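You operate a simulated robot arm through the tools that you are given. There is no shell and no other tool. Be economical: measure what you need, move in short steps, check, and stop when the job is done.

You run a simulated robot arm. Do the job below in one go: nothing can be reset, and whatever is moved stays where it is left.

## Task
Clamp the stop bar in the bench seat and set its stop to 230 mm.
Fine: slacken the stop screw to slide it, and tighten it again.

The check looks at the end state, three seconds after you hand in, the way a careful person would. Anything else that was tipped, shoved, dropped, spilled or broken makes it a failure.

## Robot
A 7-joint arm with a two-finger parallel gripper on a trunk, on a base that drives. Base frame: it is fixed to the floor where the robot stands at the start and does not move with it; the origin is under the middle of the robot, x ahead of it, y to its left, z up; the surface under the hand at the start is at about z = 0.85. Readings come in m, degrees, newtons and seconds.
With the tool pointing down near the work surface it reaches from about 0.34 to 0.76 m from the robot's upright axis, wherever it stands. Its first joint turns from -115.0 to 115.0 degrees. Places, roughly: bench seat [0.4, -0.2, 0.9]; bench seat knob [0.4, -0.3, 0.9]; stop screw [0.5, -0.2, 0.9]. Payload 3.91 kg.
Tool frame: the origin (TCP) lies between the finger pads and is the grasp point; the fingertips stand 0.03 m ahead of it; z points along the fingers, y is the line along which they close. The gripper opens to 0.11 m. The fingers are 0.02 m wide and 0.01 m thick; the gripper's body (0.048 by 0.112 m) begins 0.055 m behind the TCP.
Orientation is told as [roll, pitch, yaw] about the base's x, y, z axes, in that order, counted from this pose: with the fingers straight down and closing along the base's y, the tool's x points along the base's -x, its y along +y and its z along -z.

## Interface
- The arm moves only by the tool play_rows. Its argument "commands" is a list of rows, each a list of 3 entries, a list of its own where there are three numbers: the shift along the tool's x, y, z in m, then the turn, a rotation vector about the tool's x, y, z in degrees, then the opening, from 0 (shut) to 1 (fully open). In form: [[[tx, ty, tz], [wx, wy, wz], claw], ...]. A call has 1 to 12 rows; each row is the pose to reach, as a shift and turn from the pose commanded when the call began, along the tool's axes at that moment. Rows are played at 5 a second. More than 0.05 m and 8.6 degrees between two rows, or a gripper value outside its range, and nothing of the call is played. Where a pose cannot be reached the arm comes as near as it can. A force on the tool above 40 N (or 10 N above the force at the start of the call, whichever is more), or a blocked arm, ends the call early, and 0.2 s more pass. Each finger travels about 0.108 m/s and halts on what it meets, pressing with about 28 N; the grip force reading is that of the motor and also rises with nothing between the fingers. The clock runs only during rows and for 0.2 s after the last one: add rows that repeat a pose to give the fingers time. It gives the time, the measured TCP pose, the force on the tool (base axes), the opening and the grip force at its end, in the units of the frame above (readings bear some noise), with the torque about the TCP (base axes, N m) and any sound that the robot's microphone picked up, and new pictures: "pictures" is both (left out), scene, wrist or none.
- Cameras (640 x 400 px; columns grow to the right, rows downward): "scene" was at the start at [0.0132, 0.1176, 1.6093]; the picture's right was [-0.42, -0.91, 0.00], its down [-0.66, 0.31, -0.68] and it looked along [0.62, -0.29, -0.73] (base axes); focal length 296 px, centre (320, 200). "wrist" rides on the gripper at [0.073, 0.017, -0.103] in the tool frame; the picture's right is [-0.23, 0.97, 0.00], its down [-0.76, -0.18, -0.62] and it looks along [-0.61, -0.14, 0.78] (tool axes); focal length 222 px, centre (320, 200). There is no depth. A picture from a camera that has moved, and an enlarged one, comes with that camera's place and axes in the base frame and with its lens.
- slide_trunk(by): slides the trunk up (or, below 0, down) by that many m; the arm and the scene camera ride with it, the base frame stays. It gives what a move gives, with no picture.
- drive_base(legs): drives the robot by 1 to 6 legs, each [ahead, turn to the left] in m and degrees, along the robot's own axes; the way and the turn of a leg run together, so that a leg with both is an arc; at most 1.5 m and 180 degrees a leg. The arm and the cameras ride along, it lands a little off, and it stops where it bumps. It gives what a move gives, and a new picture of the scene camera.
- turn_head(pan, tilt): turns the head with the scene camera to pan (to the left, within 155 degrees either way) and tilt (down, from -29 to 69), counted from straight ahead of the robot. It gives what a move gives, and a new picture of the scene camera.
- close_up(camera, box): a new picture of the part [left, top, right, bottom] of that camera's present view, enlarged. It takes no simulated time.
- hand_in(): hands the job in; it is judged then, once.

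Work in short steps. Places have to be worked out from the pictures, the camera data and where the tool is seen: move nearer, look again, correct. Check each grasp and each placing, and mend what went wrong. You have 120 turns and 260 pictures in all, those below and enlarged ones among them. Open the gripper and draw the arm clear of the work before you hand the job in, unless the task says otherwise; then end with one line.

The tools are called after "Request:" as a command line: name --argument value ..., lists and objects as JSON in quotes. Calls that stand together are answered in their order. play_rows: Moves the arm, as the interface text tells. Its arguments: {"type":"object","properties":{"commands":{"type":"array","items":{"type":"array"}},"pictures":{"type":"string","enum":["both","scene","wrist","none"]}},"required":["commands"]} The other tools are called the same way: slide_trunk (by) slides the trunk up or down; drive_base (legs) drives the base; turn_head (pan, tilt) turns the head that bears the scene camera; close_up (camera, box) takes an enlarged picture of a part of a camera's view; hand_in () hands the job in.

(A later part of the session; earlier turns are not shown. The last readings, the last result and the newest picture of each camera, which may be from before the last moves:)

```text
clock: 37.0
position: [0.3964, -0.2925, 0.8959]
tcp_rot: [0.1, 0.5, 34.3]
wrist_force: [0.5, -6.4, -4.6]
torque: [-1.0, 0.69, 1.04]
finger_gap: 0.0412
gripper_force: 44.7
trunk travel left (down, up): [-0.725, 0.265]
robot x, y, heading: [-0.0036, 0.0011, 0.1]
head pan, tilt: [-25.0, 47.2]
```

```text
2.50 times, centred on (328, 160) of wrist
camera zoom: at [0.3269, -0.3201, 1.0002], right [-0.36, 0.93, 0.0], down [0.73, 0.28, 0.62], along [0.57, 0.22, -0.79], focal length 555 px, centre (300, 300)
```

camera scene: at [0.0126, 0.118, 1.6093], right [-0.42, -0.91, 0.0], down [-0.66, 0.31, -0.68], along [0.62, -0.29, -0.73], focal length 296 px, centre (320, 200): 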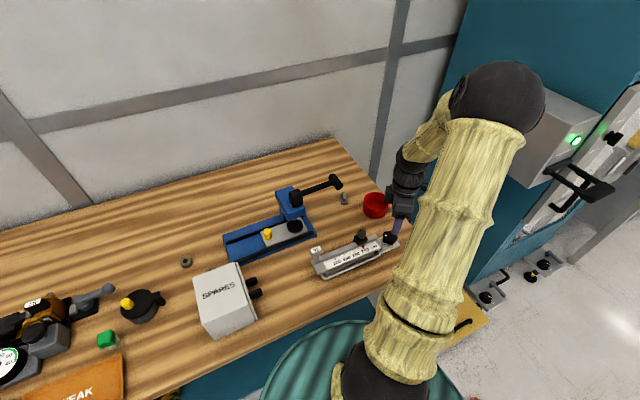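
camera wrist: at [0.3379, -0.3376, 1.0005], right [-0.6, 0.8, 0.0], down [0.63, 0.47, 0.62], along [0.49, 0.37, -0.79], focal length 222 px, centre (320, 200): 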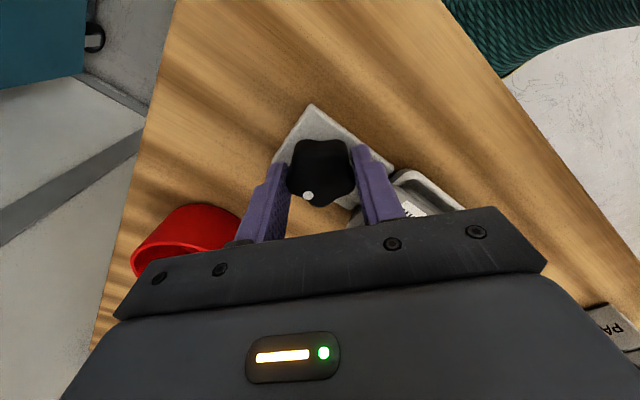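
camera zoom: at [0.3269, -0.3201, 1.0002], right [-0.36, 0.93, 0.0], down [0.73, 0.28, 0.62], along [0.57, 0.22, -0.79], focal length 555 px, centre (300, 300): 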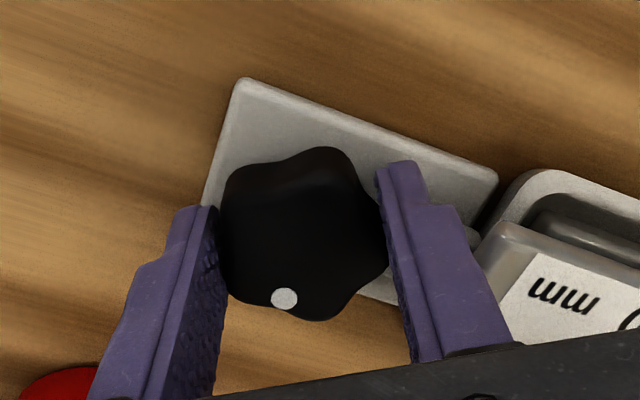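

The knob now slips in the grip at ~1 N·m: tight. I open a little and lift out.

Request:
play_rows --commands '[[[0, 0, 0], [0, 0, 0], 0.42], [[0, 0, 0], [0, 0, 0], 0.44], [[0, 0, -0.005], [0, 0, 0], 0.44], [[0, 0, -0.015], [0, 0, 0], 0.44], [[0, 0, -0.04], [0, 0, 0], 0.5], [[0, 0, -0.08], [0, 0, 0], 0.5]]'

Request:
close_up --camera "wrist" --box '[200, 40, 520, 240]'

Request:
close_up --camera "scene" --box '[300, 210, 428, 290]'

```text
clock: 38.4
position: [0.3968, -0.2908, 0.9772]
tcp_rot: [0.0, 0.4, 34.3]
wrist_force: [-0.2, 0.8, 0.2]
torque: [-0.04, 0.0, 0.0]
finger_gap: 0.0549
gripper_force: 0.0
trunk travel left (down, up): [-0.725, 0.265]
robot x, y, heading: [0.0005, -0.001, -0.3]
head pan, tilt: [-25.0, 47.2]
camera scene: at [0.0123, 0.1181, 1.6093], right [-0.42, -0.91, 0.0], down [-0.66, 0.31, -0.68], along [0.62, -0.29, -0.73], focal length 296 px, centre (320, 200)
camera wrist: at [0.3272, -0.3179, 1.0814], right [-0.36, 0.93, 0.0], down [0.73, 0.29, 0.62], along [0.58, 0.22, -0.79], focal length 222 px, centre (320, 200)
```

scene: 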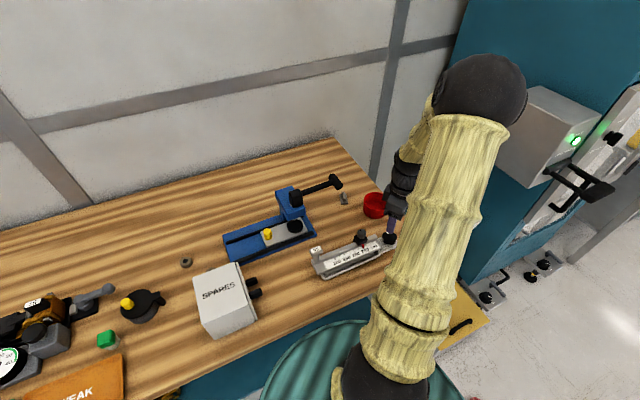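
wrist: 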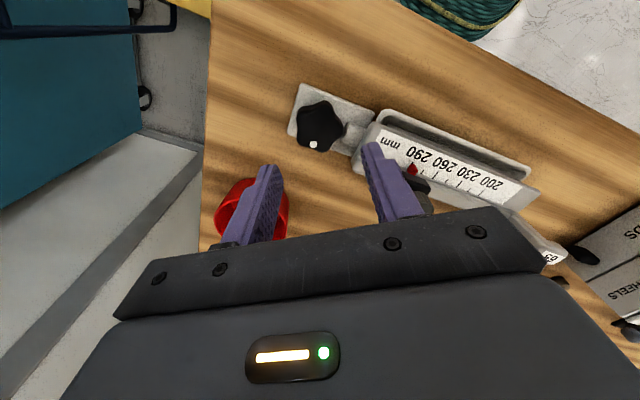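

```text
2.00 times, centred on (360, 140) of wrist
camera zoom: at [0.3272, -0.3179, 1.0814], right [-0.36, 0.93, 0.0], down [0.73, 0.29, 0.62], along [0.58, 0.22, -0.79], focal length 444 px, centre (240, 320)
```

zoom: 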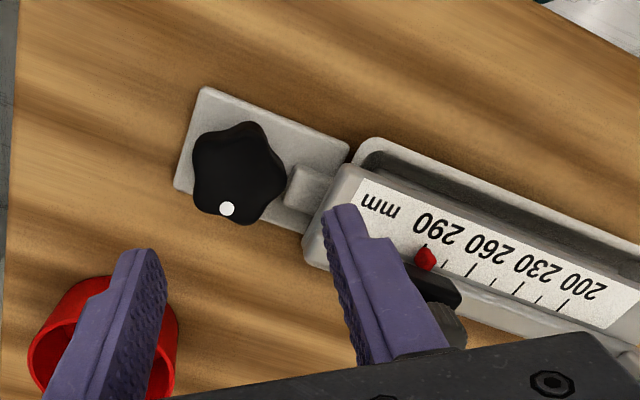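

```text
5.00 times, centred on (364, 250) of scene
camera zoom: at [0.0123, 0.1181, 1.6093], right [-0.42, -0.91, 0.0], down [-0.66, 0.31, -0.68], along [0.62, -0.29, -0.73], focal length 1480 px, centre (100, -50)
```

zoom: 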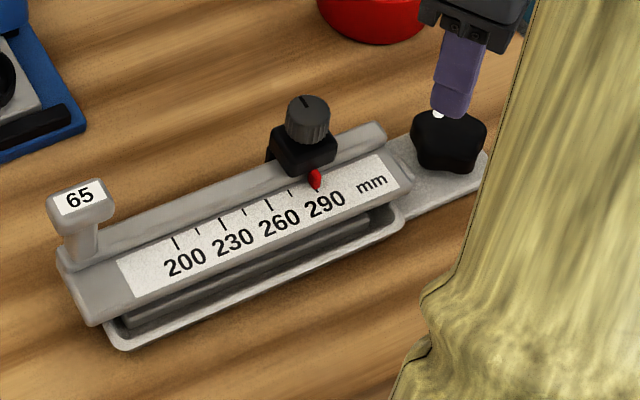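

The jaw has moved away from the knob and under the bar end: clamped. Next the stop screw, which should be near (0.418, −0.195). I move above it with yaw 0.

Request:
play_rows --commands '[[[-0.014, 0.0136, -0.01], [0, 0, 7], 0.5], [[-0.028, 0.027, -0.01], [0, 0, 14], 0.5], [[-0.043, 0.041, -0.01], [0, 0, 21], 0.5], [[-0.057, 0.054, -0.01], [0, 0, 28], 0.5], [[-0.071, 0.068, -0.01], [0, 0, 34], 0.5], [[-0.071, 0.068, -0.01], [0, 0, 34], 0.5]]'

Request:
close_up --camera "wrist" --box '[200, 60, 456, 220]'

Request:
close_up --camera "scene" --box '[300, 200, 428, 280]'

```text
clock: 39.8
position: [0.4166, -0.1969, 0.9864]
tcp_rot: [-0.3, 0.3, 0.1]
wrist_force: [0.4, 0.6, 0.0]
torque: [0.02, -0.01, 0.0]
finger_gap: 0.055
gripper_force: 0.1
trunk travel left (down, up): [-0.725, 0.265]
robot x, y, heading: [-0.0012, 0.0005, -0.0]
head pan, tilt: [-25.0, 47.2]
camera scene: at [0.013, 0.1174, 1.6093], right [-0.42, -0.91, 0.0], down [-0.66, 0.31, -0.68], along [0.62, -0.29, -0.73], focal length 296 px, centre (320, 200)
camera wrist: at [0.3448, -0.18, 1.0898], right [0.22, 0.97, 0.0], down [0.77, -0.17, 0.62], along [0.6, -0.14, -0.79], focal length 222 px, centre (320, 200)
```

scene: 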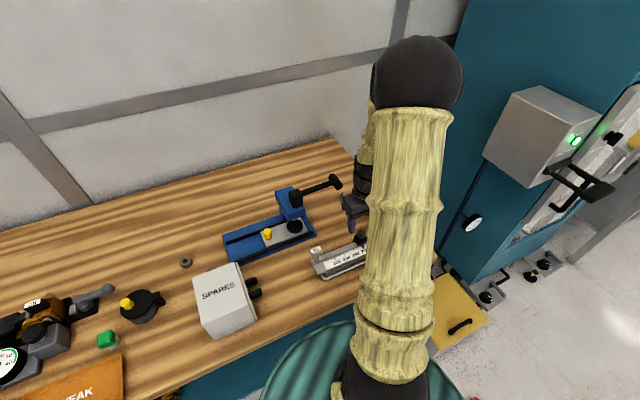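
wrist: 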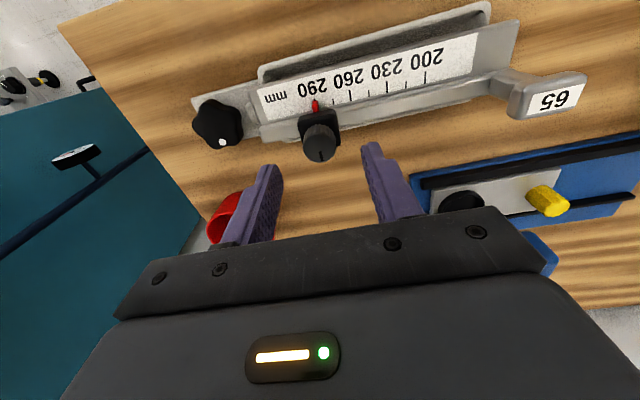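

```text
2.50 times, centred on (328, 140) of wrist
camera zoom: at [0.3448, -0.18, 1.0898], right [0.22, 0.97, 0.0], down [0.77, -0.17, 0.62], along [0.6, -0.14, -0.79], focal length 555 px, centre (300, 350)
```

zoom: 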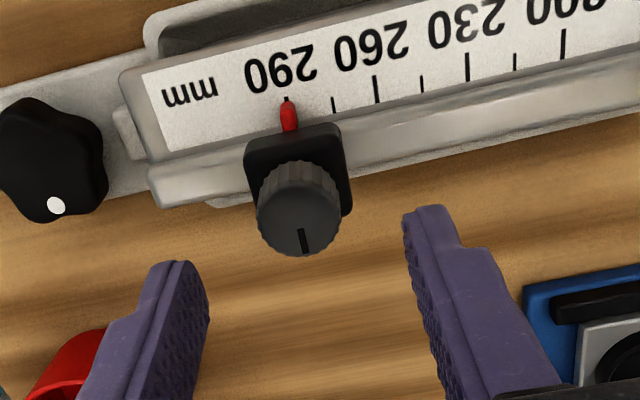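

```text
5.00 times, centred on (364, 240) of scene
camera zoom: at [0.013, 0.1174, 1.6093], right [-0.42, -0.91, 0.0], down [-0.66, 0.31, -0.68], along [0.62, -0.29, -0.73], focal length 1480 px, centre (100, 0)
```

zoom: 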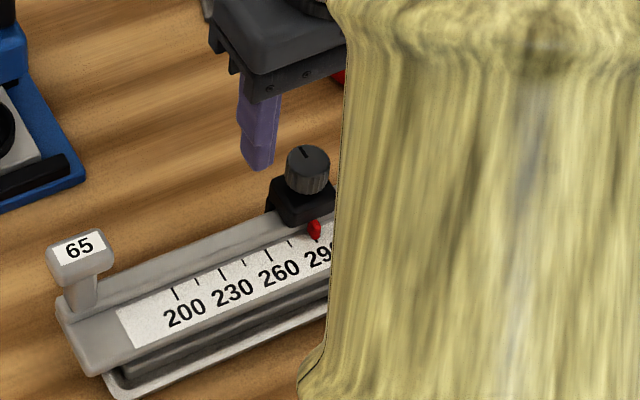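

The screw is nearly on the hand's axis. I descend 30 mm and recheck.

Request:
play_rows --commands '[[[0, 0, 0.015], [0.3, -0.3, 0], 0.5], [[0, 0, 0.03], [0.3, -0.3, 0], 0.5], [[0, 0, 0.03], [0.3, -0.3, 0], 0.5]]' --pictures "none"

Request:
close_up --camera "wrist" --box '[200, 60, 456, 220]'

Request:
close_up --camera "scene" --box '[300, 200, 428, 280]'

```text
clock: 40.5
position: [0.4152, -0.1976, 0.9569]
tcp_rot: [-0.5, 0.1, 0.3]
wrist_force: [-0.1, -0.7, 0.3]
torque: [0.0, 0.04, 0.0]
finger_gap: 0.0548
gripper_force: 0.1
trunk travel left (down, up): [-0.725, 0.265]
robot x, y, heading: [-0.0, -0.0028, -0.2]
head pan, tilt: [-25.0, 47.2]
```

```text
2.50 times, centred on (328, 140) of wrist
camera zoom: at [0.3436, -0.1802, 1.0606], right [0.22, 0.98, -0.01], down [0.76, -0.17, 0.62], along [0.61, -0.15, -0.78], focal length 555 px, centre (300, 350)
```

zoom: 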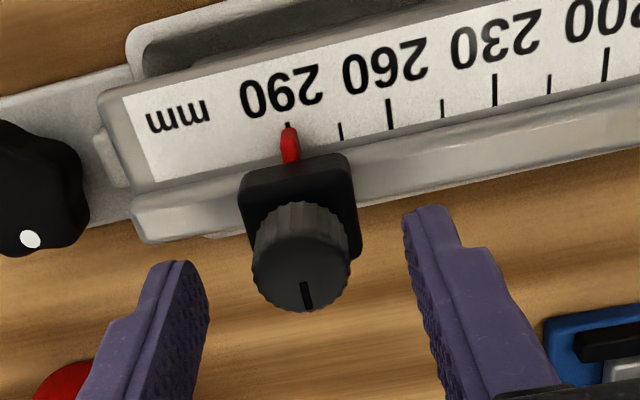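

```text
5.00 times, centred on (364, 240) of scene
camera zoom: at [0.0129, 0.1177, 1.6093], right [-0.42, -0.91, 0.0], down [-0.66, 0.31, -0.68], along [0.62, -0.29, -0.73], focal length 1480 px, centre (100, 0)
```

zoom: 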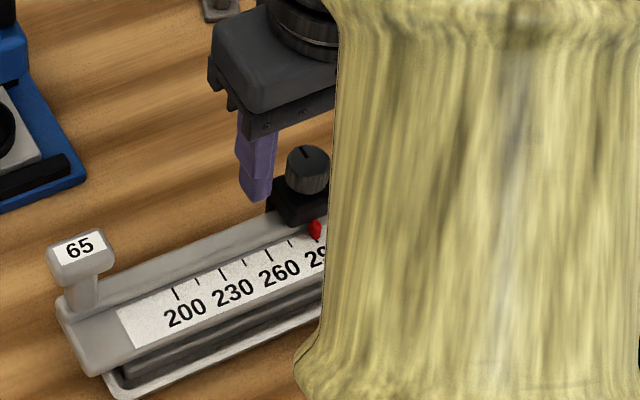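

Solved: knob top z≈0.934 and on axis within 1 mm. I lower 10 mm and close on the knurled knob.

Request:
play_rows --commands '[[[0, 0, 0.006], [0, 0, 0], 0.45], [[0, 0, 0.011], [0, 0, 0], 0.4], [[0, 0, 0.011], [0, 0, 0], 0.25], [[0, 0, 0.011], [0, 0, 0], 0.1], [[0, 0, 0.011], [0, 0, 0], 0.1], [[0, 0, 0.011], [0, 0, 0], 0.1]]' --pictures "none"

Request:
close_up --camera "wrist" --box '[200, 60, 456, 220]'

Request:
close_up --camera "scene" --box '[300, 200, 428, 280]'

```text
clock: 42.0
position: [0.4153, -0.1958, 0.9463]
tcp_rot: [-0.5, 0.2, 0.3]
wrist_force: [-0.1, 4.1, 1.3]
torque: [0.18, 0.17, -0.22]
finger_gap: 0.0314
gripper_force: 28.2
trunk travel left (down, up): [-0.725, 0.265]
robot x, y, heading: [0.0023, -0.0019, -0.1]
head pan, tilt: [-25.0, 47.2]
```

```text
2.50 times, centred on (328, 140) of wrist
camera zoom: at [0.3436, -0.1791, 1.05], right [0.22, 0.98, -0.01], down [0.76, -0.17, 0.62], along [0.61, -0.15, -0.78], focal length 555 px, centre (300, 350)
```

zoom: 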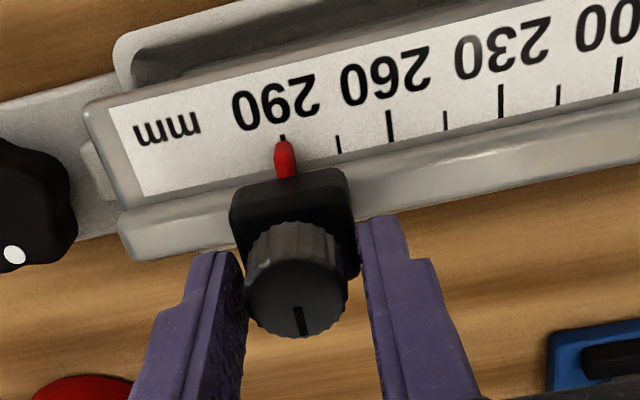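

```text
5.00 times, centred on (364, 240) of scene
camera zoom: at [0.013, 0.1183, 1.6093], right [-0.42, -0.91, 0.0], down [-0.66, 0.31, -0.68], along [0.62, -0.29, -0.73], focal length 1480 px, centre (100, 0)
```

zoom: 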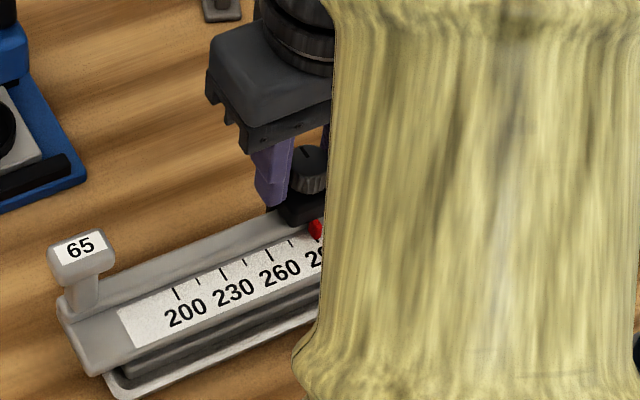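

The fingers caught the slider block (31 mm), not the knob. I open, raise 8 mm and regrip on the knob.

Request:
play_rows --commands '[[[0, 0, 0], [0, 0, 0], 0.4], [[0, 0, -0.008], [0, 0, 0], 0.4], [[0, 0, -0.008], [0, 0, 0], 0.25], [[0, 0, -0.008], [0, 0, 0], 0.1], [[0, 0, -0.008], [0, 0, 0], 0.1], [[0, 0, -0.008], [0, 0, 0], 0.1]]' --pictures "none"

Request:
close_up --camera "wrist" --box '[200, 60, 456, 220]'

```text
clock: 43.4
position: [0.4152, -0.1966, 0.953]
tcp_rot: [-0.5, 0.1, 0.3]
wrist_force: [-0.7, 4.8, -0.6]
torque: [0.25, 0.14, -0.01]
finger_gap: 0.023
gripper_force: 27.4
trunk travel left (down, up): [-0.725, 0.265]
robot x, y, heading: [-0.0039, 0.0019, -0.1]
head pan, tilt: [-25.0, 47.2]
```

```text
2.50 times, centred on (328, 140) of wrist
camera zoom: at [0.3437, -0.1793, 1.0575], right [0.22, 0.98, -0.01], down [0.76, -0.17, 0.62], along [0.61, -0.14, -0.78], focal length 555 px, centre (300, 350)
```

zoom: 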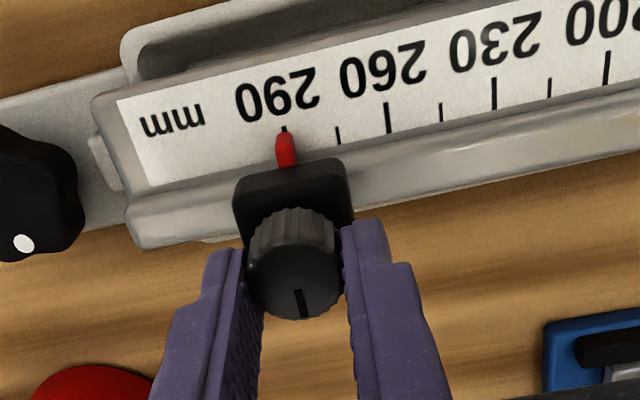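

Knob gripped (23 mm). I turn counter‑clockwise 40° and watch the mark and torque.

Request:
play_rows --commands '[[[0, 0.001, 0], [0, 0, -8], 0.1], [[0, 0.001, 0], [0, 0, -16], 0.1], [[0, 0.001, 0], [0, 0, -24], 0.1], [[0, 0.001, 0], [0, 0, -32], 0.1], [[0, 0.001, 0], [0, 0, -40], 0.1]]' --pictures "none"

Request:
close_up --camera "wrist" --box '[200, 60, 456, 220]'

```text
clock: 44.5
position: [0.4153, -0.1937, 0.9539]
tcp_rot: [-0.4, 0.4, 40.3]
wrist_force: [-10.2, 8.7, 7.9]
torque: [0.25, 0.5, -0.04]
finger_gap: 0.0233
gripper_force: 28.0
trunk travel left (down, up): [-0.725, 0.265]
robot x, y, heading: [0.0015, -0.0027, -0.2]
head pan, tilt: [-25.0, 47.2]
```

```text
2.50 times, centred on (328, 140) of wrist
camera zoom: at [0.3497, -0.2277, 1.058], right [-0.46, 0.89, -0.01], down [0.7, 0.36, 0.62], along [0.55, 0.28, -0.79], focal length 555 px, centre (300, 350)
```

zoom: 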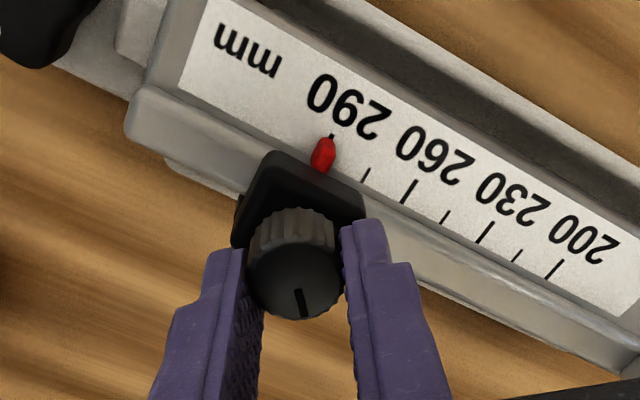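

The mark moved with the hand – the screw is loosening. Continue 72° more, easing the side load.

Request:
play_rows --commands '[[[0, 0.002, 0], [0, 0, -8], 0.1], [[0, 0.002, 0], [0, 0, -16], 0.1], [[0, 0.002, 0], [0, 0, -24], 0.1], [[0, 0.002, 0], [0, 0, -32], 0.1], [[0, 0.002, 0], [0, 0, -40], 0.1], [[0, 0.002, 0], [0, 0, -48], 0.1], [[0, 0.002, 0], [0, 0, -56], 0.1], [[0, 0.002, 0], [0, 0, -64], 0.1], [[0, 0.002, 0], [0, 0, -72], 0.1]]' --pictures "none"

Request:
close_up --camera "wrist" --box '[200, 60, 456, 220]'

```text
clock: 46.5
position: [0.4117, -0.1944, 0.9538]
tcp_rot: [0.3, 0.5, 112.4]
wrist_force: [-20.8, -0.5, 11.6]
torque: [0.41, 0.79, -0.07]
finger_gap: 0.0232
gripper_force: 27.9
trunk travel left (down, up): [-0.725, 0.265]
robot x, y, heading: [-0.0037, 0.0022, 0.2]
head pan, tilt: [-25.0, 47.2]
```

```text
2.50 times, centred on (328, 140) of wrist
camera zoom: at [0.4242, -0.2672, 1.0579], right [-0.99, -0.16, 0.0], down [-0.12, 0.78, 0.62], along [-0.1, 0.61, -0.79], focal length 555 px, centre (300, 350)
```

zoom: 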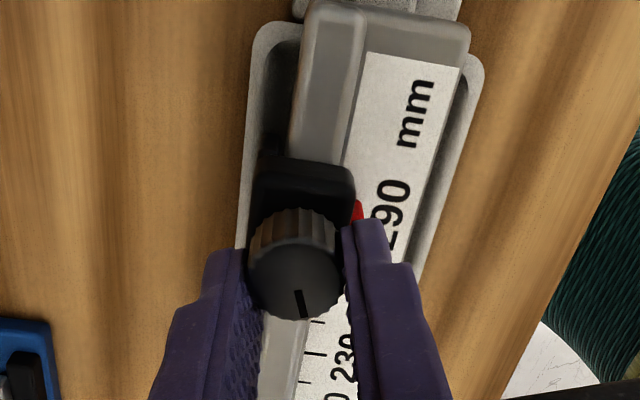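

The screw turned 112° with low torque. I release, rise, return to yaw ~0, then grip the slider block for sliding.

Request:
play_rows --commands '[[[0, 0.002, 0], [0, 0, 0], 0.2], [[0, 0.002, 0], [0, 0, 0], 0.4], [[0, 0.002, -0.03], [0, 0, 0], 0.4]]' --pictures "none"

Request:
play_rows --commands '[[[0, 0, 0], [0, 0, 8.5], 0.4], [[0, 0, 0], [0, 0, 17], 0.4], [[0, 0, 0], [0, 0, 25.5], 0.4], [[0, 0, 0], [0, 0, 34], 0.4], [[0, 0, 0], [0, 0, 42.5], 0.4], [[0, 0, 0], [0, 0, 51], 0.4], [[0, 0, 0], [0, 0, 59.5], 0.4], [[0, 0, 0], [0, 0, 68], 0.4], [[0, 0, 0], [0, 0, 76.5], 0.4], [[0, 0, 0], [0, 0, 85], 0.4], [[0, 0, 0], [0, 0, 93.5], 0.4], [[0, 0, 0], [0, 0, 102], 0.4]]' --pictures "none"

Request:
play_rows --commands '[[[0, 0, 0], [0, 0, 8.5], 0.4], [[0, 0, 0], [0, 0, 10.4], 0.4], [[0, 0, 0], [0, 0, 10.4], 0.4]]'

Request:
close_up --camera "wrist" --box '[200, 60, 456, 220]'

```text
clock: 47.4
position: [0.4149, -0.1953, 0.9823]
tcp_rot: [0.2, 0.4, 112.4]
wrist_force: [-0.5, 0.8, 0.1]
torque: [0.01, 0.0, 0.02]
finger_gap: 0.044
gripper_force: 0.0
trunk travel left (down, up): [-0.725, 0.265]
robot x, y, heading: [-0.0016, 0.0037, 0.0]
head pan, tilt: [-25.0, 47.2]
```

```text
clock: 50.0
position: [0.4146, -0.1938, 0.9832]
tcp_rot: [-0.5, 0.0, 10.3]
wrist_force: [0.5, -0.2, -0.5]
torque: [-0.02, -0.02, 0.04]
finger_gap: 0.044
gripper_force: 0.1
trunk travel left (down, up): [-0.725, 0.265]
robot x, y, heading: [0.001, -0.0008, -0.2]
head pan, tilt: [-25.0, 47.2]
```

```text
clock: 50.8
position: [0.4135, -0.1936, 0.9828]
tcp_rot: [-0.6, 0.1, -0.2]
wrist_force: [0.4, -1.0, -0.9]
torque: [0.02, 0.05, 0.01]
finger_gap: 0.0444
gripper_force: 0.0
trunk travel left (down, up): [-0.725, 0.265]
robot x, y, heading: [0.0014, 0.0037, -0.4]
head pan, tilt: [-25.0, 47.2]
camera scene: at [0.013, 0.1176, 1.6093], right [-0.42, -0.91, 0.0], down [-0.66, 0.31, -0.68], along [0.62, -0.29, -0.73], focal length 296 px, centre (320, 200)
camera wrist: at [0.3416, -0.1767, 1.0868], right [0.23, 0.97, -0.01], down [0.76, -0.17, 0.62], along [0.61, -0.15, -0.78], focal length 222 px, centre (320, 200)
```

scene: 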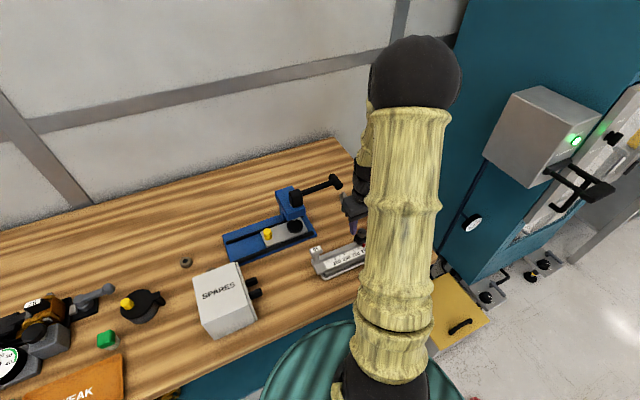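
wrist: 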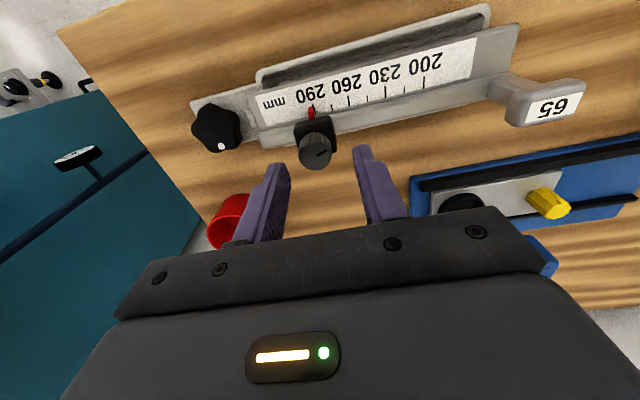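

```text
2.50 times, centred on (328, 140) of wrist
camera zoom: at [0.3416, -0.1767, 1.0868], right [0.23, 0.97, -0.01], down [0.76, -0.17, 0.62], along [0.61, -0.15, -0.78], focal length 555 px, centre (300, 350)
```

zoom: 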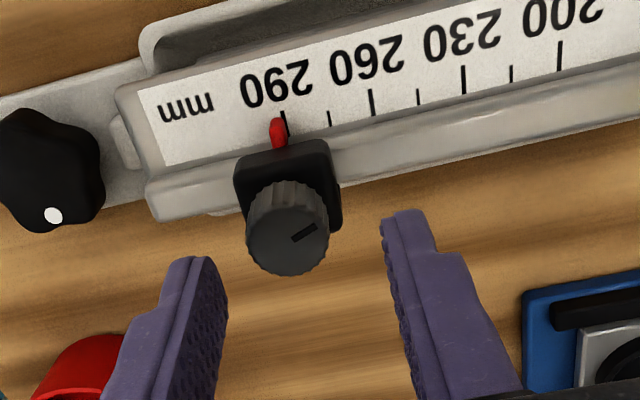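

The pointer has already shifted slightly, so the slider is loose. I centre (−3 mm y), lower to the block, and grip it.

Request:
play_rows --commands '[[[0, -0.003, 0], [-0.6, 0, 0], 0.42], [[0, -0.003, 0.02], [-0.6, 0, 0], 0.42], [[0, -0.003, 0.037], [-0.6, 0, 0], 0.42], [[0, -0.003, 0.037], [-0.6, 0, 0], 0.3], [[0, -0.003, 0.037], [-0.6, 0, 0], 0.25], [[0, -0.003, 0.037], [-0.6, 0, 0], 0.25]]' --pictures "none"

Request:
close_up --camera "wrist" --box '[200, 60, 456, 220]'

```text
clock: 52.1
position: [0.4149, -0.1975, 0.9464]
tcp_rot: [0.2, 0.2, -0.1]
wrist_force: [0.3, -0.3, 0.4]
torque: [-0.01, -0.14, 0.14]
finger_gap: 0.0314
gripper_force: 27.5
trunk travel left (down, up): [-0.725, 0.265]
robot x, y, heading: [-0.0007, -0.0014, -0.4]
head pan, tilt: [-25.0, 47.2]
```

```text
2.50 times, centred on (328, 140) of wrist
camera zoom: at [0.3425, -0.1807, 1.0497], right [0.23, 0.97, 0.0], down [0.76, -0.18, 0.62], along [0.61, -0.14, -0.78], focal length 555 px, centre (300, 350)
```

zoom: 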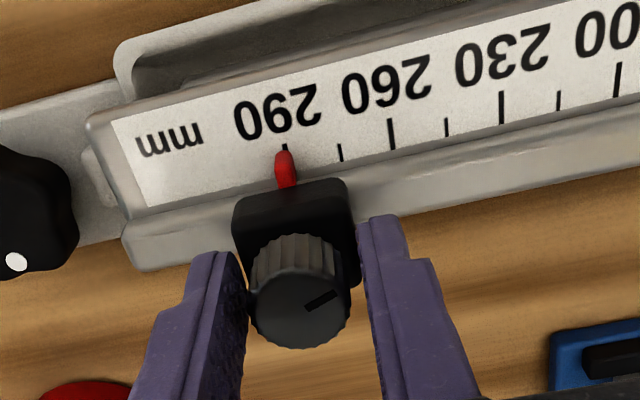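

Block gripped with pointer at 290. I slide 30 mm toward +y (expect 260) and check.

Request:
play_rows --commands '[[[0, 0.006, 0], [0, 0, 0], 0.25], [[0, 0.012, 0], [0, 0, 0], 0.25], [[0, 0.018, 0], [0, 0, 0], 0.25], [[0, 0.024, 0], [0, 0, 0], 0.25], [[0, 0.03, 0], [0, 0, 0], 0.25], [[0, 0.03, 0], [0, 0, 0], 0.25]]' --pictures "none"

Request:
close_up --camera "wrist" --box '[200, 60, 456, 220]'

```text
clock: 53.5
position: [0.4139, -0.1675, 0.9452]
tcp_rot: [0.1, 0.1, 0.0]
wrist_force: [-0.1, 0.9, -1.0]
torque: [0.01, 0.05, 0.08]
finger_gap: 0.0317
gripper_force: 27.7
trunk travel left (down, up): [-0.725, 0.265]
robot x, y, heading: [-0.0005, 0.0002, -0.2]
head pan, tilt: [-25.0, 47.2]
```

```text
2.50 times, centred on (328, 140) of wrist
camera zoom: at [0.3425, -0.151, 1.0499], right [0.23, 0.97, 0.0], down [0.76, -0.18, 0.62], along [0.6, -0.14, -0.78], focal length 555 px, centre (300, 350)
```

zoom: 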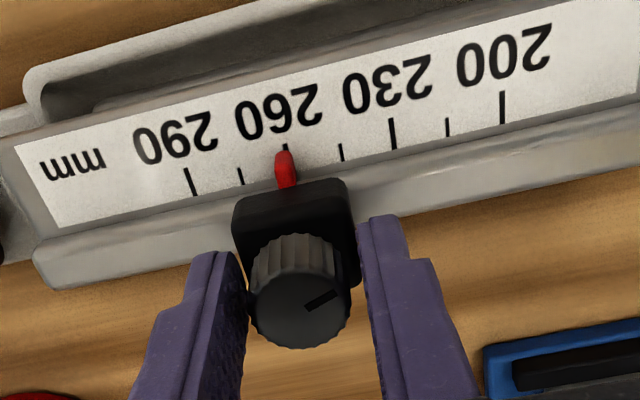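

It slides freely and reads 260, exactly as expected. I slide another 30 mm to 230.

Request:
play_rows --commands '[[[0, 0.006, 0], [0, 0, 0], 0.25], [[0, 0.012, 0], [0, 0, 0], 0.25], [[0, 0.018, 0], [0, 0, 0], 0.25], [[0, 0.024, 0], [0, 0, 0], 0.25], [[0, 0.03, 0], [0, 0, 0], 0.25], [[0, 0.03, 0], [0, 0, 0], 0.25]]' --pictures "none"

Request:
close_up --camera "wrist" --box '[280, 85, 360, 135]'

```text
clock: 55.0
position: [0.4147, -0.1368, 0.9465]
tcp_rot: [0.1, 0.1, 0.0]
wrist_force: [-2.4, -0.5, -4.5]
torque: [-0.03, -0.13, 0.03]
finger_gap: 0.0316
gripper_force: 27.5
trunk travel left (down, up): [-0.725, 0.265]
robot x, y, heading: [-0.0013, -0.0028, -0.0]
head pan, tilt: [-25.0, 47.2]
```

```text
8.00 times, centred on (320, 110) of wrist
camera zoom: at [0.3424, -0.1207, 1.0499], right [0.23, 0.97, 0.0], down [0.76, -0.18, 0.62], along [0.6, -0.14, -0.78], focal length 1777 px, centre (320, 920)
```

zoom: 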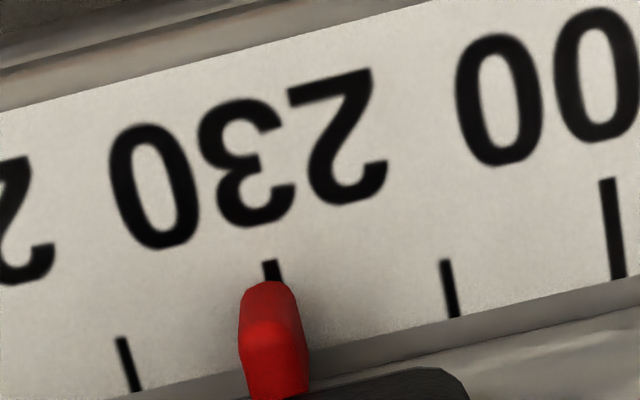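

Pointer is at 230 (apparent small offset is parallax). I release the block, rise, and swing the hand to yaw ~112° for a tightening stroke on the knob.

Request:
play_rows --commands '[[[0, 0, 0], [0, 0, 0], 0.35], [[0, 0, 0], [0, 0, 0], 0.4], [[0, 0, -0.03], [0, 0, 0], 0.4]]' --pictures "none"

Request:
play_rows --commands '[[[0, 0, 0], [0, 0, -8.5], 0.4], [[0, 0, 0], [0, 0, -17], 0.4], [[0, 0, 0], [0, 0, -25.5], 0.4], [[0, 0, 0], [0, 0, -34], 0.4], [[0, 0, 0], [0, 0, -42.5], 0.4], [[0, 0, 0], [0, 0, -51], 0.4], [[0, 0, 0], [0, 0, -59.5], 0.4], [[0, 0, 0], [0, 0, -68], 0.4], [[0, 0, 0], [0, 0, -76.5], 0.4], [[0, 0, 0], [0, 0, -85], 0.4], [[0, 0, 0], [0, 0, -93.5], 0.4], [[0, 0, 0], [0, 0, -102], 0.4]]' --pictures "none"

Request:
play_rows --commands '[[[0, 0, 0], [0, 0, -8.5], 0.4], [[0, 0, 0], [0, 0, -17], 0.4], [[0, 0, 0.011], [0, 0, -17], 0.38], [[0, 0, 0.011], [0, 0, -17], 0.36]]' --pictures "wrist"

Request:
close_up --camera "wrist" --box '[200, 60, 456, 220]'

```text
clock: 55.8
position: [0.4129, -0.1366, 0.9772]
tcp_rot: [0.1, 0.1, 0.0]
wrist_force: [-0.2, 0.5, -0.1]
torque: [0.01, 0.0, -0.01]
finger_gap: 0.0438
gripper_force: 0.1
trunk travel left (down, up): [-0.725, 0.265]
robot x, y, heading: [-0.0018, 0.0018, 0.1]
head pan, tilt: [-25.0, 47.2]
```

```text
clock: 58.4
position: [0.4146, -0.1373, 0.9754]
tcp_rot: [0.0, -0.1, 102.2]
wrist_force: [-0.6, -1.3, 0.0]
torque: [-0.01, -0.01, 0.0]
finger_gap: 0.0441
gripper_force: 0.0
trunk travel left (down, up): [-0.725, 0.265]
robot x, y, heading: [-0.0002, 0.0049, 0.1]
head pan, tilt: [-25.0, 47.2]
```

```text
clock: 59.4
position: [0.4146, -0.1369, 0.9651]
tcp_rot: [0.0, -0.1, 119.0]
wrist_force: [0.4, 0.0, 0.0]
torque: [-0.02, 0.03, 0.03]
finger_gap: 0.0395
gripper_force: 0.0
trunk travel left (down, up): [-0.725, 0.265]
robot x, y, heading: [-0.0018, 0.0028, -0.3]
head pan, tilt: [-25.0, 47.2]
camera wrist: at [0.4352, -0.2091, 1.069], right [-0.96, -0.27, 0.0], down [-0.21, 0.75, 0.62], along [-0.17, 0.6, -0.78], focal length 222 px, centre (320, 200)
```

wrist: 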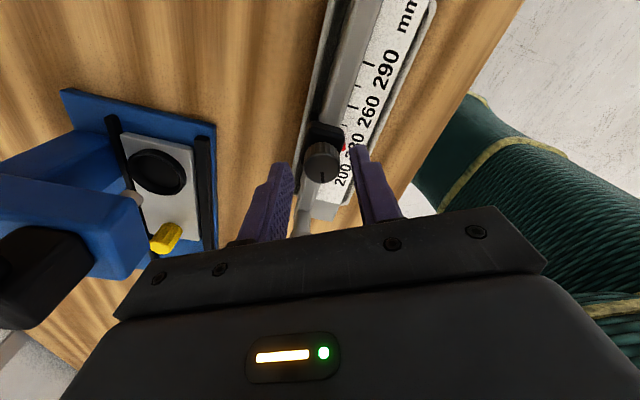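

```text
2.50 times, centred on (328, 140) of wrist
camera zoom: at [0.4352, -0.2091, 1.069], right [-0.96, -0.27, 0.0], down [-0.21, 0.75, 0.62], along [-0.17, 0.6, -0.78], focal length 555 px, centre (300, 350)
```

zoom: 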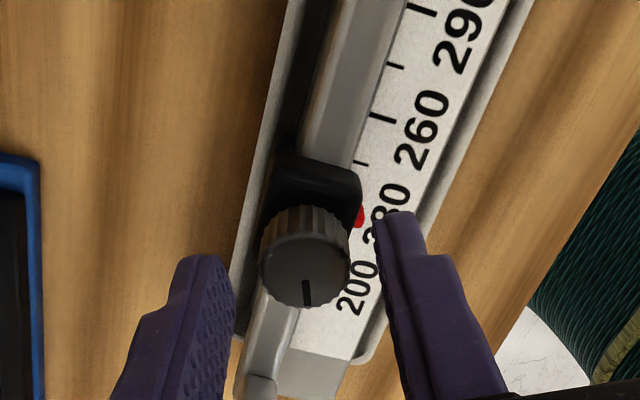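

Knob is well centred. I descend, grip, and turn clockwise 48°.

Request:
play_rows --commands '[[[0, 0.001, 0.0115], [0, 0, 0], 0.36], [[0, 0.001, 0.0115], [0, 0, 0], 0.25], [[0, 0.001, 0.0115], [0, 0, 0], 0.1], [[0, 0.001, 0.0115], [0, 0, 0], 0.1], [[0, 0.001, 0.0115], [0, 0, 8], 0.1], [[0, 0.001, 0.0115], [0, 0, 16], 0.1], [[0, 0.001, 0.0115], [0, 0, 24], 0.1], [[0, 0.001, 0.0115], [0, 0, 32], 0.1], [[0, 0.001, 0.0115], [0, 0, 40], 0.1], [[0, 0.001, 0.0115], [0, 0, 48], 0.1]]' --pictures "none"

Request:
close_up --camera "wrist" --box '[200, 60, 456, 220]'

```text
clock: 61.5
position: [0.4129, -0.1371, 0.9547]
tcp_rot: [0.0, -0.1, 70.8]
wrist_force: [3.8, -0.1, 12.4]
torque: [-0.5, 0.28, -0.01]
finger_gap: 0.0232
gripper_force: 28.3
trunk travel left (down, up): [-0.725, 0.265]
robot x, y, heading: [0.0019, 0.0006, 0.1]
head pan, tilt: [-25.0, 47.2]
```

```text
2.50 times, centred on (328, 140) of wrist
camera zoom: at [0.3732, -0.2006, 1.058], right [-0.84, 0.54, 0.0], down [0.42, 0.66, 0.62], along [0.33, 0.53, -0.78], focal length 555 px, centre (300, 350)
```

zoom: 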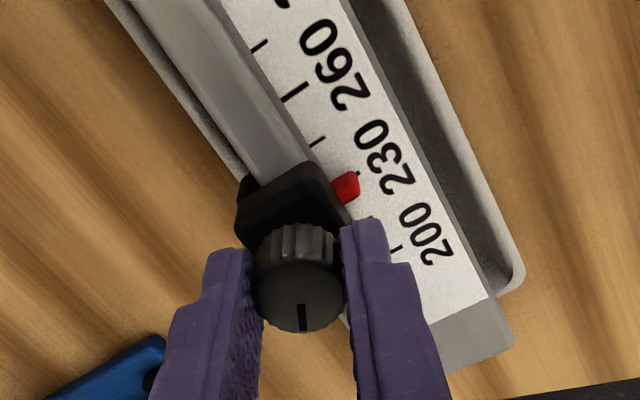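

Turning fine with little side force. Continue 64° clockwise.

Request:
play_rows --commands '[[[0, 0, 0], [0, 0, 8], 0.1], [[0, 0, 0], [0, 0, 16], 0.1], [[0, 0, 0], [0, 0, 24], 0.1], [[0, 0, 0], [0, 0, 32], 0.1], [[0, 0, 0], [0, 0, 40], 0.1], [[0, 0, 0], [0, 0, 48], 0.1], [[0, 0, 0], [0, 0, 56], 0.1], [[0, 0, 0], [0, 0, 64], 0.1]]' --pictures "none"

Request:
close_up --camera "wrist" --box '[200, 60, 456, 220]'

```text
clock: 63.4
position: [0.4125, -0.1386, 0.955]
tcp_rot: [0.1, 0.1, 6.8]
wrist_force: [-0.9, 3.0, 12.6]
torque: [0.03, -0.06, 0.24]
finger_gap: 0.023
gripper_force: 27.9
trunk travel left (down, up): [-0.725, 0.265]
robot x, y, heading: [0.0011, -0.0011, -0.5]
head pan, tilt: [-25.0, 47.2]
```

```text
2.50 times, centred on (328, 140) of wrist
camera zoom: at [0.3386, -0.1304, 1.0577], right [0.11, 0.99, 0.0], down [0.78, -0.09, 0.62], along [0.62, -0.07, -0.78], focal length 555 px, centre (300, 350)
```

zoom: 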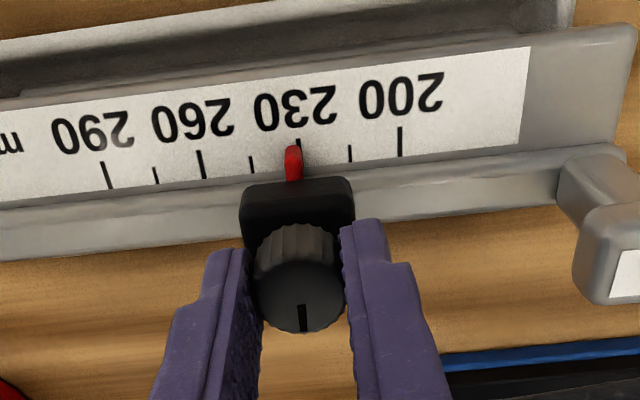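

Request:
close_up --camera "wrist" --box '[280, 85, 360, 135]'

```text
8.00 times, centred on (320, 110) of wrist
camera zoom: at [0.3386, -0.1304, 1.0577], right [0.11, 0.99, 0.0], down [0.78, -0.09, 0.62], along [0.62, -0.07, -0.78], focal length 1777 px, centre (320, 920)
```

zoom: 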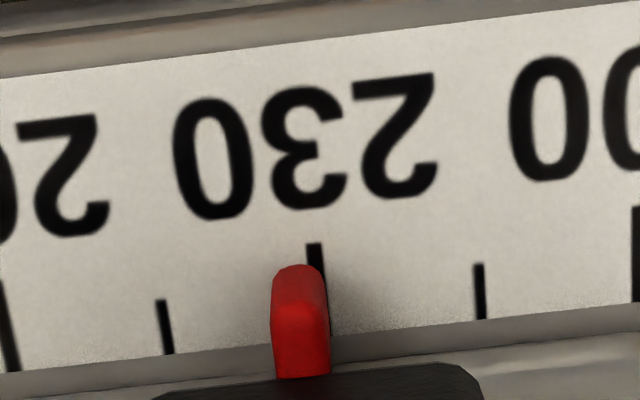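

The pointer drifted to ≈231.7 during turning. Before full tightening I nudge the knob +2 mm in y and look.

Request:
play_rows --commands '[[[0, 0.001, 0], [0, 0, 0], 0.1], [[0, 0.002, 0], [0, 0, 0], 0.1], [[0, 0.002, 0], [0, 0, 0], 0.1]]' --pictures "none"

Request:
close_up --camera "wrist" --box '[280, 85, 360, 135]'

```text
clock: 64.2
position: [0.412, -0.1382, 0.9528]
tcp_rot: [0.0, 0.0, 6.8]
wrist_force: [-1.2, -11.6, 10.5]
torque: [-0.34, 0.02, 0.2]
finger_gap: 0.0229
gripper_force: 27.9
trunk travel left (down, up): [-0.725, 0.265]
robot x, y, heading: [-0.0004, 0.0028, -0.1]
head pan, tilt: [-25.0, 47.2]
```

```text
8.00 times, centred on (320, 110) of wrist
camera zoom: at [0.3385, -0.1301, 1.0576], right [0.11, 0.99, 0.0], down [0.78, -0.09, 0.62], along [0.62, -0.07, -0.78], focal length 1777 px, centre (320, 920)
```

zoom: 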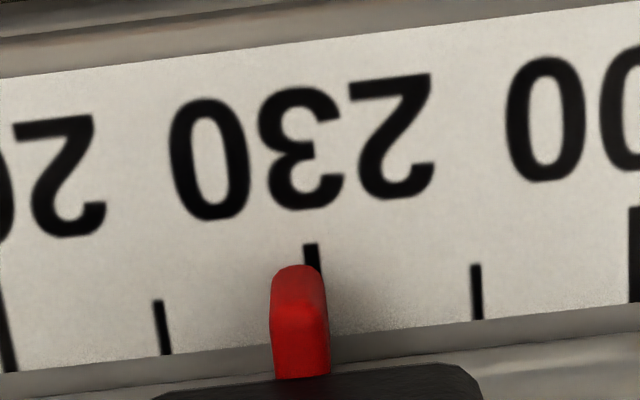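

The screw already grips it. I slacken 24° with this position held so the slider settles at the target.

Request:
play_rows --commands '[[[0, 0, 0], [0, 0, -8], 0.1], [[0, 0, 0], [0, 0, -16], 0.1], [[0, 0, 0], [0, 0, -24], 0.1], [[0, 0, 0], [0, 0, -24], 0.1]]' --pictures "none"

Request:
close_up --camera "wrist" --box '[270, 80, 366, 140]'

```text
clock: 65.2
position: [0.4123, -0.138, 0.9529]
tcp_rot: [0.2, 0.0, 31.0]
wrist_force: [-3.1, -14.5, 7.4]
torque: [-0.39, 0.15, 0.0]
finger_gap: 0.0232
gripper_force: 28.0
trunk travel left (down, up): [-0.725, 0.265]
robot x, y, heading: [0.0005, 0.0014, -0.2]
head pan, tilt: [-25.0, 47.2]
```

```text
6.67 times, centred on (318, 110) of wrist
camera zoom: at [0.3419, -0.1606, 1.0576], right [-0.31, 0.95, 0.0], down [0.75, 0.24, 0.62], along [0.59, 0.19, -0.78], focal length 1481 px, centre (333, 800)
```

zoom: 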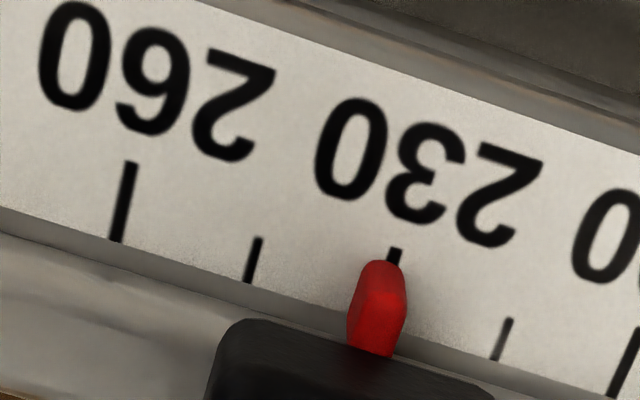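

Still held by friction; slacken 40° more.

Request:
play_rows --commands '[[[0, 0, 0], [0, 0, -8], 0.1], [[0, 0, 0], [0, 0, -16], 0.1], [[0, 0, 0], [0, 0, -24], 0.1], [[0, 0, 0], [0, 0, -32], 0.1], [[0, 0, 0], [0, 0, -40], 0.1], [[0, 0, 0], [0, 0, -40], 0.1]]' --pictures "none"

Request:
close_up --camera "wrist" --box '[270, 80, 366, 140]'

```text
clock: 66.5
position: [0.4136, -0.1342, 0.9544]
tcp_rot: [0.1, -0.1, 71.2]
wrist_force: [-3.2, 1.1, 3.5]
torque: [0.75, 0.03, -0.02]
finger_gap: 0.0232
gripper_force: 28.1
trunk travel left (down, up): [-0.725, 0.265]
robot x, y, heading: [-0.0006, 0.0008, -0.2]
head pan, tilt: [-25.0, 47.2]
```

```text
6.67 times, centred on (318, 110) of wrist
camera zoom: at [0.3737, -0.1986, 1.0574], right [-0.85, 0.53, 0.0], down [0.42, 0.66, 0.62], along [0.33, 0.53, -0.78], focal length 1481 px, centre (333, 800)
```

zoom: 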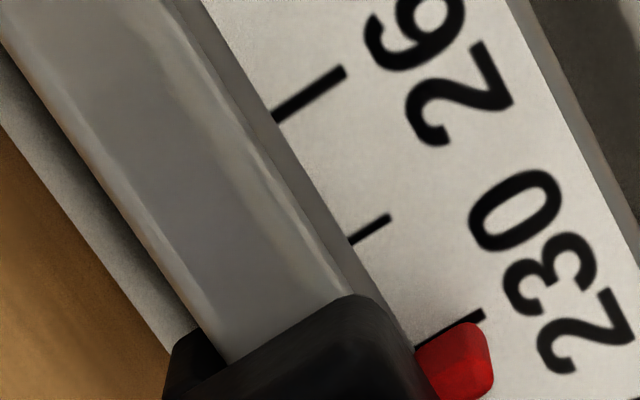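

Now it slid. I turn back clockwise 32° (still fairly free) to look from a better angle.

Request:
play_rows --commands '[[[0, 0, 0], [0, 0, 8], 0.1], [[0, 0, 0], [0, 0, 16], 0.1], [[0, 0, 0], [0, 0, 24], 0.1], [[0, 0, 0], [0, 0, 32], 0.1], [[0, 0, 0], [0, 0, 40], 0.1], [[0, 0, 0], [0, 0, 40], 0.1]]' --pictures "none"

Request:
close_up --camera "wrist" --box '[270, 80, 366, 140]'

```text
clock: 68.0
position: [0.4133, -0.1377, 0.9539]
tcp_rot: [0.1, -0.1, 30.7]
wrist_force: [1.8, -0.2, 5.0]
torque: [0.14, -0.27, 0.03]
finger_gap: 0.0231
gripper_force: 28.3
trunk travel left (down, up): [-0.725, 0.265]
robot x, y, heading: [-0.0003, 0.0027, -0.1]
head pan, tilt: [-25.0, 47.2]
```

```text
6.67 times, centred on (318, 110) of wrist
camera zoom: at [0.342, -0.1597, 1.0574], right [-0.3, 0.95, 0.0], down [0.74, 0.24, 0.62], along [0.59, 0.19, -0.78], focal length 1481 px, centre (333, 800)
```

zoom: 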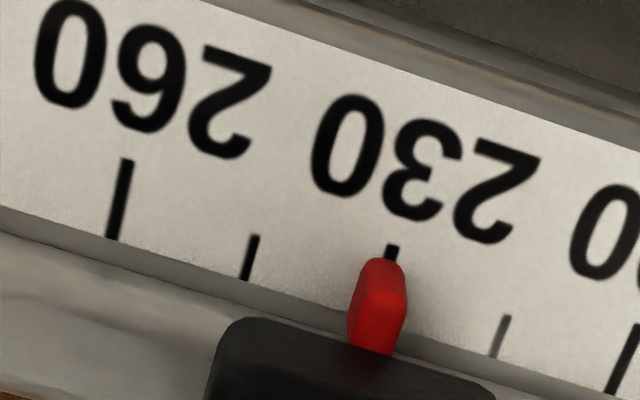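

Near zero side force. At yaw 13° the camera is exactly in the pointer's plane (no parallax), so I turn 17.5° further clockwise and read it.

Request:
play_rows --commands '[[[0, 0, 0], [0, 0, 8], 0.1], [[0, 0, 0], [0, 0, 16], 0.1], [[0, 0, 0], [0, 0, 17.6], 0.1], [[0, 0, 0], [0, 0, 17.6], 0.1]]' --pictures "none"

Request:
close_up --camera "wrist" --box '[280, 85, 360, 135]'

```text
clock: 69.0
position: [0.4117, -0.1363, 0.9536]
tcp_rot: [0.2, 0.0, 13.2]
wrist_force: [0.6, -0.7, 7.6]
torque: [0.02, -0.13, 0.02]
finger_gap: 0.0234
gripper_force: 28.4
trunk travel left (down, up): [-0.725, 0.265]
robot x, y, heading: [0.0012, 0.0022, 0.1]
head pan, tilt: [-25.0, 47.2]
```

```text
8.00 times, centred on (320, 110) of wrist
camera zoom: at [0.3385, -0.1371, 1.0574], right [0.0, 1.0, 0.0], down [0.78, 0.0, 0.62], along [0.62, 0.0, -0.78], focal length 1777 px, centre (320, 920)
```

zoom: 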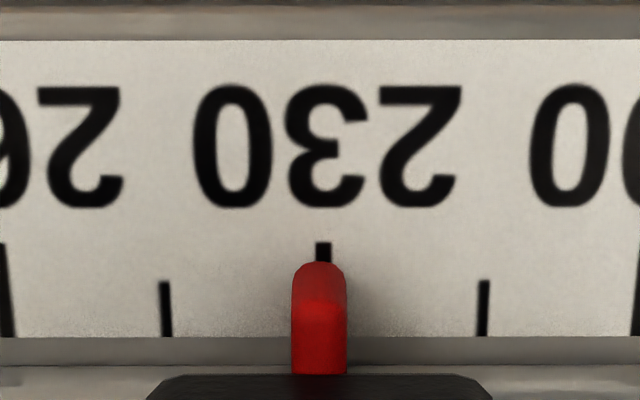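

Parallax‑free reading: ≈230.3. I continue clockwise 40° to tighten, holding position.

Request:
play_rows --commands '[[[0, 0.0004, 0], [0, 0, 8], 0.1], [[0, 0.0004, 0], [0, 0, 16], 0.1], [[0, 0.0004, 0], [0, 0, 24], 0.1], [[0, 0.0004, 0], [0, 0, 32], 0.1], [[0, 0.0004, 0], [0, 0, 40], 0.1], [[0, 0.0004, 0], [0, 0, 40], 0.1]]' --pictures "none"

Request:
close_up --camera "wrist" --box '[200, 60, 456, 220]'

```text
clock: 70.3
position: [0.4126, -0.1346, 0.9531]
tcp_rot: [0.0, 0.1, -26.8]
wrist_force: [-0.3, -2.6, -0.6]
torque: [-0.09, 0.01, 0.16]
finger_gap: 0.0229
gripper_force: 27.4
trunk travel left (down, up): [-0.725, 0.265]
robot x, y, heading: [-0.0, -0.0007, -0.0]
head pan, tilt: [-25.0, 47.2]
```

```text
2.50 times, centred on (328, 140) of wrist
camera zoom: at [0.3554, -0.0888, 1.0576], right [0.64, 0.77, 0.0], down [0.6, -0.5, 0.62], along [0.48, -0.4, -0.78], focal length 555 px, centre (300, 350)
```

zoom: 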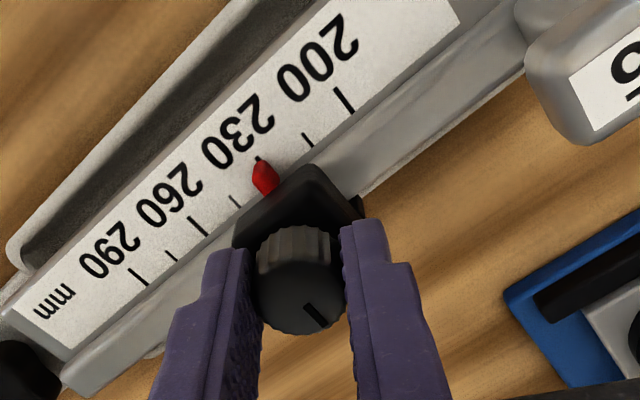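

The mark lags the hand: the knob is slipping in the grip, and it is now ~13° tighter than it was initially. One more firm squeeze-and-turn of 16°.

Request:
play_rows --commands '[[[0, 0, 0], [0, 0, 0], 0.0], [[0, 0, 0], [0, 0, 0], 0.0], [[0, 0, 0], [0, 0, 6], 0.0], [[0, 0, 0], [0, 0, 11], 0.0], [[0, 0, 0], [0, 0, 16], 0.0], [[0, 0, 0], [0, 0, 16], 0.0]]' --pictures "none"

Request:
close_up --camera "wrist" --box '[200, 60, 456, 220]'

```text
clock: 71.8
position: [0.4132, -0.1353, 0.9537]
tcp_rot: [0.0, 0.1, -42.9]
wrist_force: [0.4, -1.4, 0.7]
torque: [-0.11, 0.03, 0.21]
finger_gap: 0.023
gripper_force: 28.0
trunk travel left (down, up): [-0.725, 0.265]
robot x, y, heading: [0.0023, 0.001, 0.0]
head pan, tilt: [-25.0, 47.2]
```

```text
2.50 times, centred on (328, 140) of wrist
camera zoom: at [0.3714, -0.0752, 1.0578], right [0.83, 0.56, 0.0], down [0.44, -0.65, 0.62], along [0.35, -0.51, -0.78], focal length 555 px, centre (300, 350)
```

zoom: 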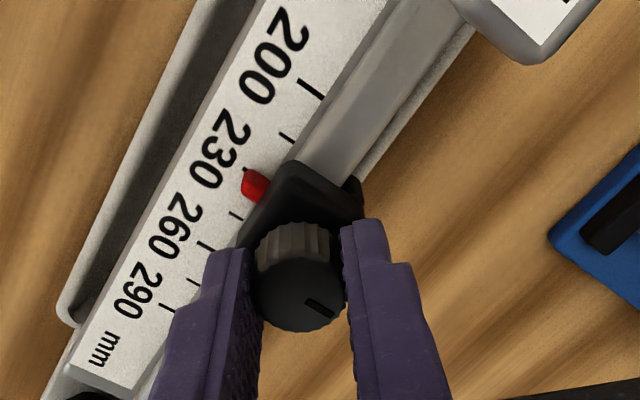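

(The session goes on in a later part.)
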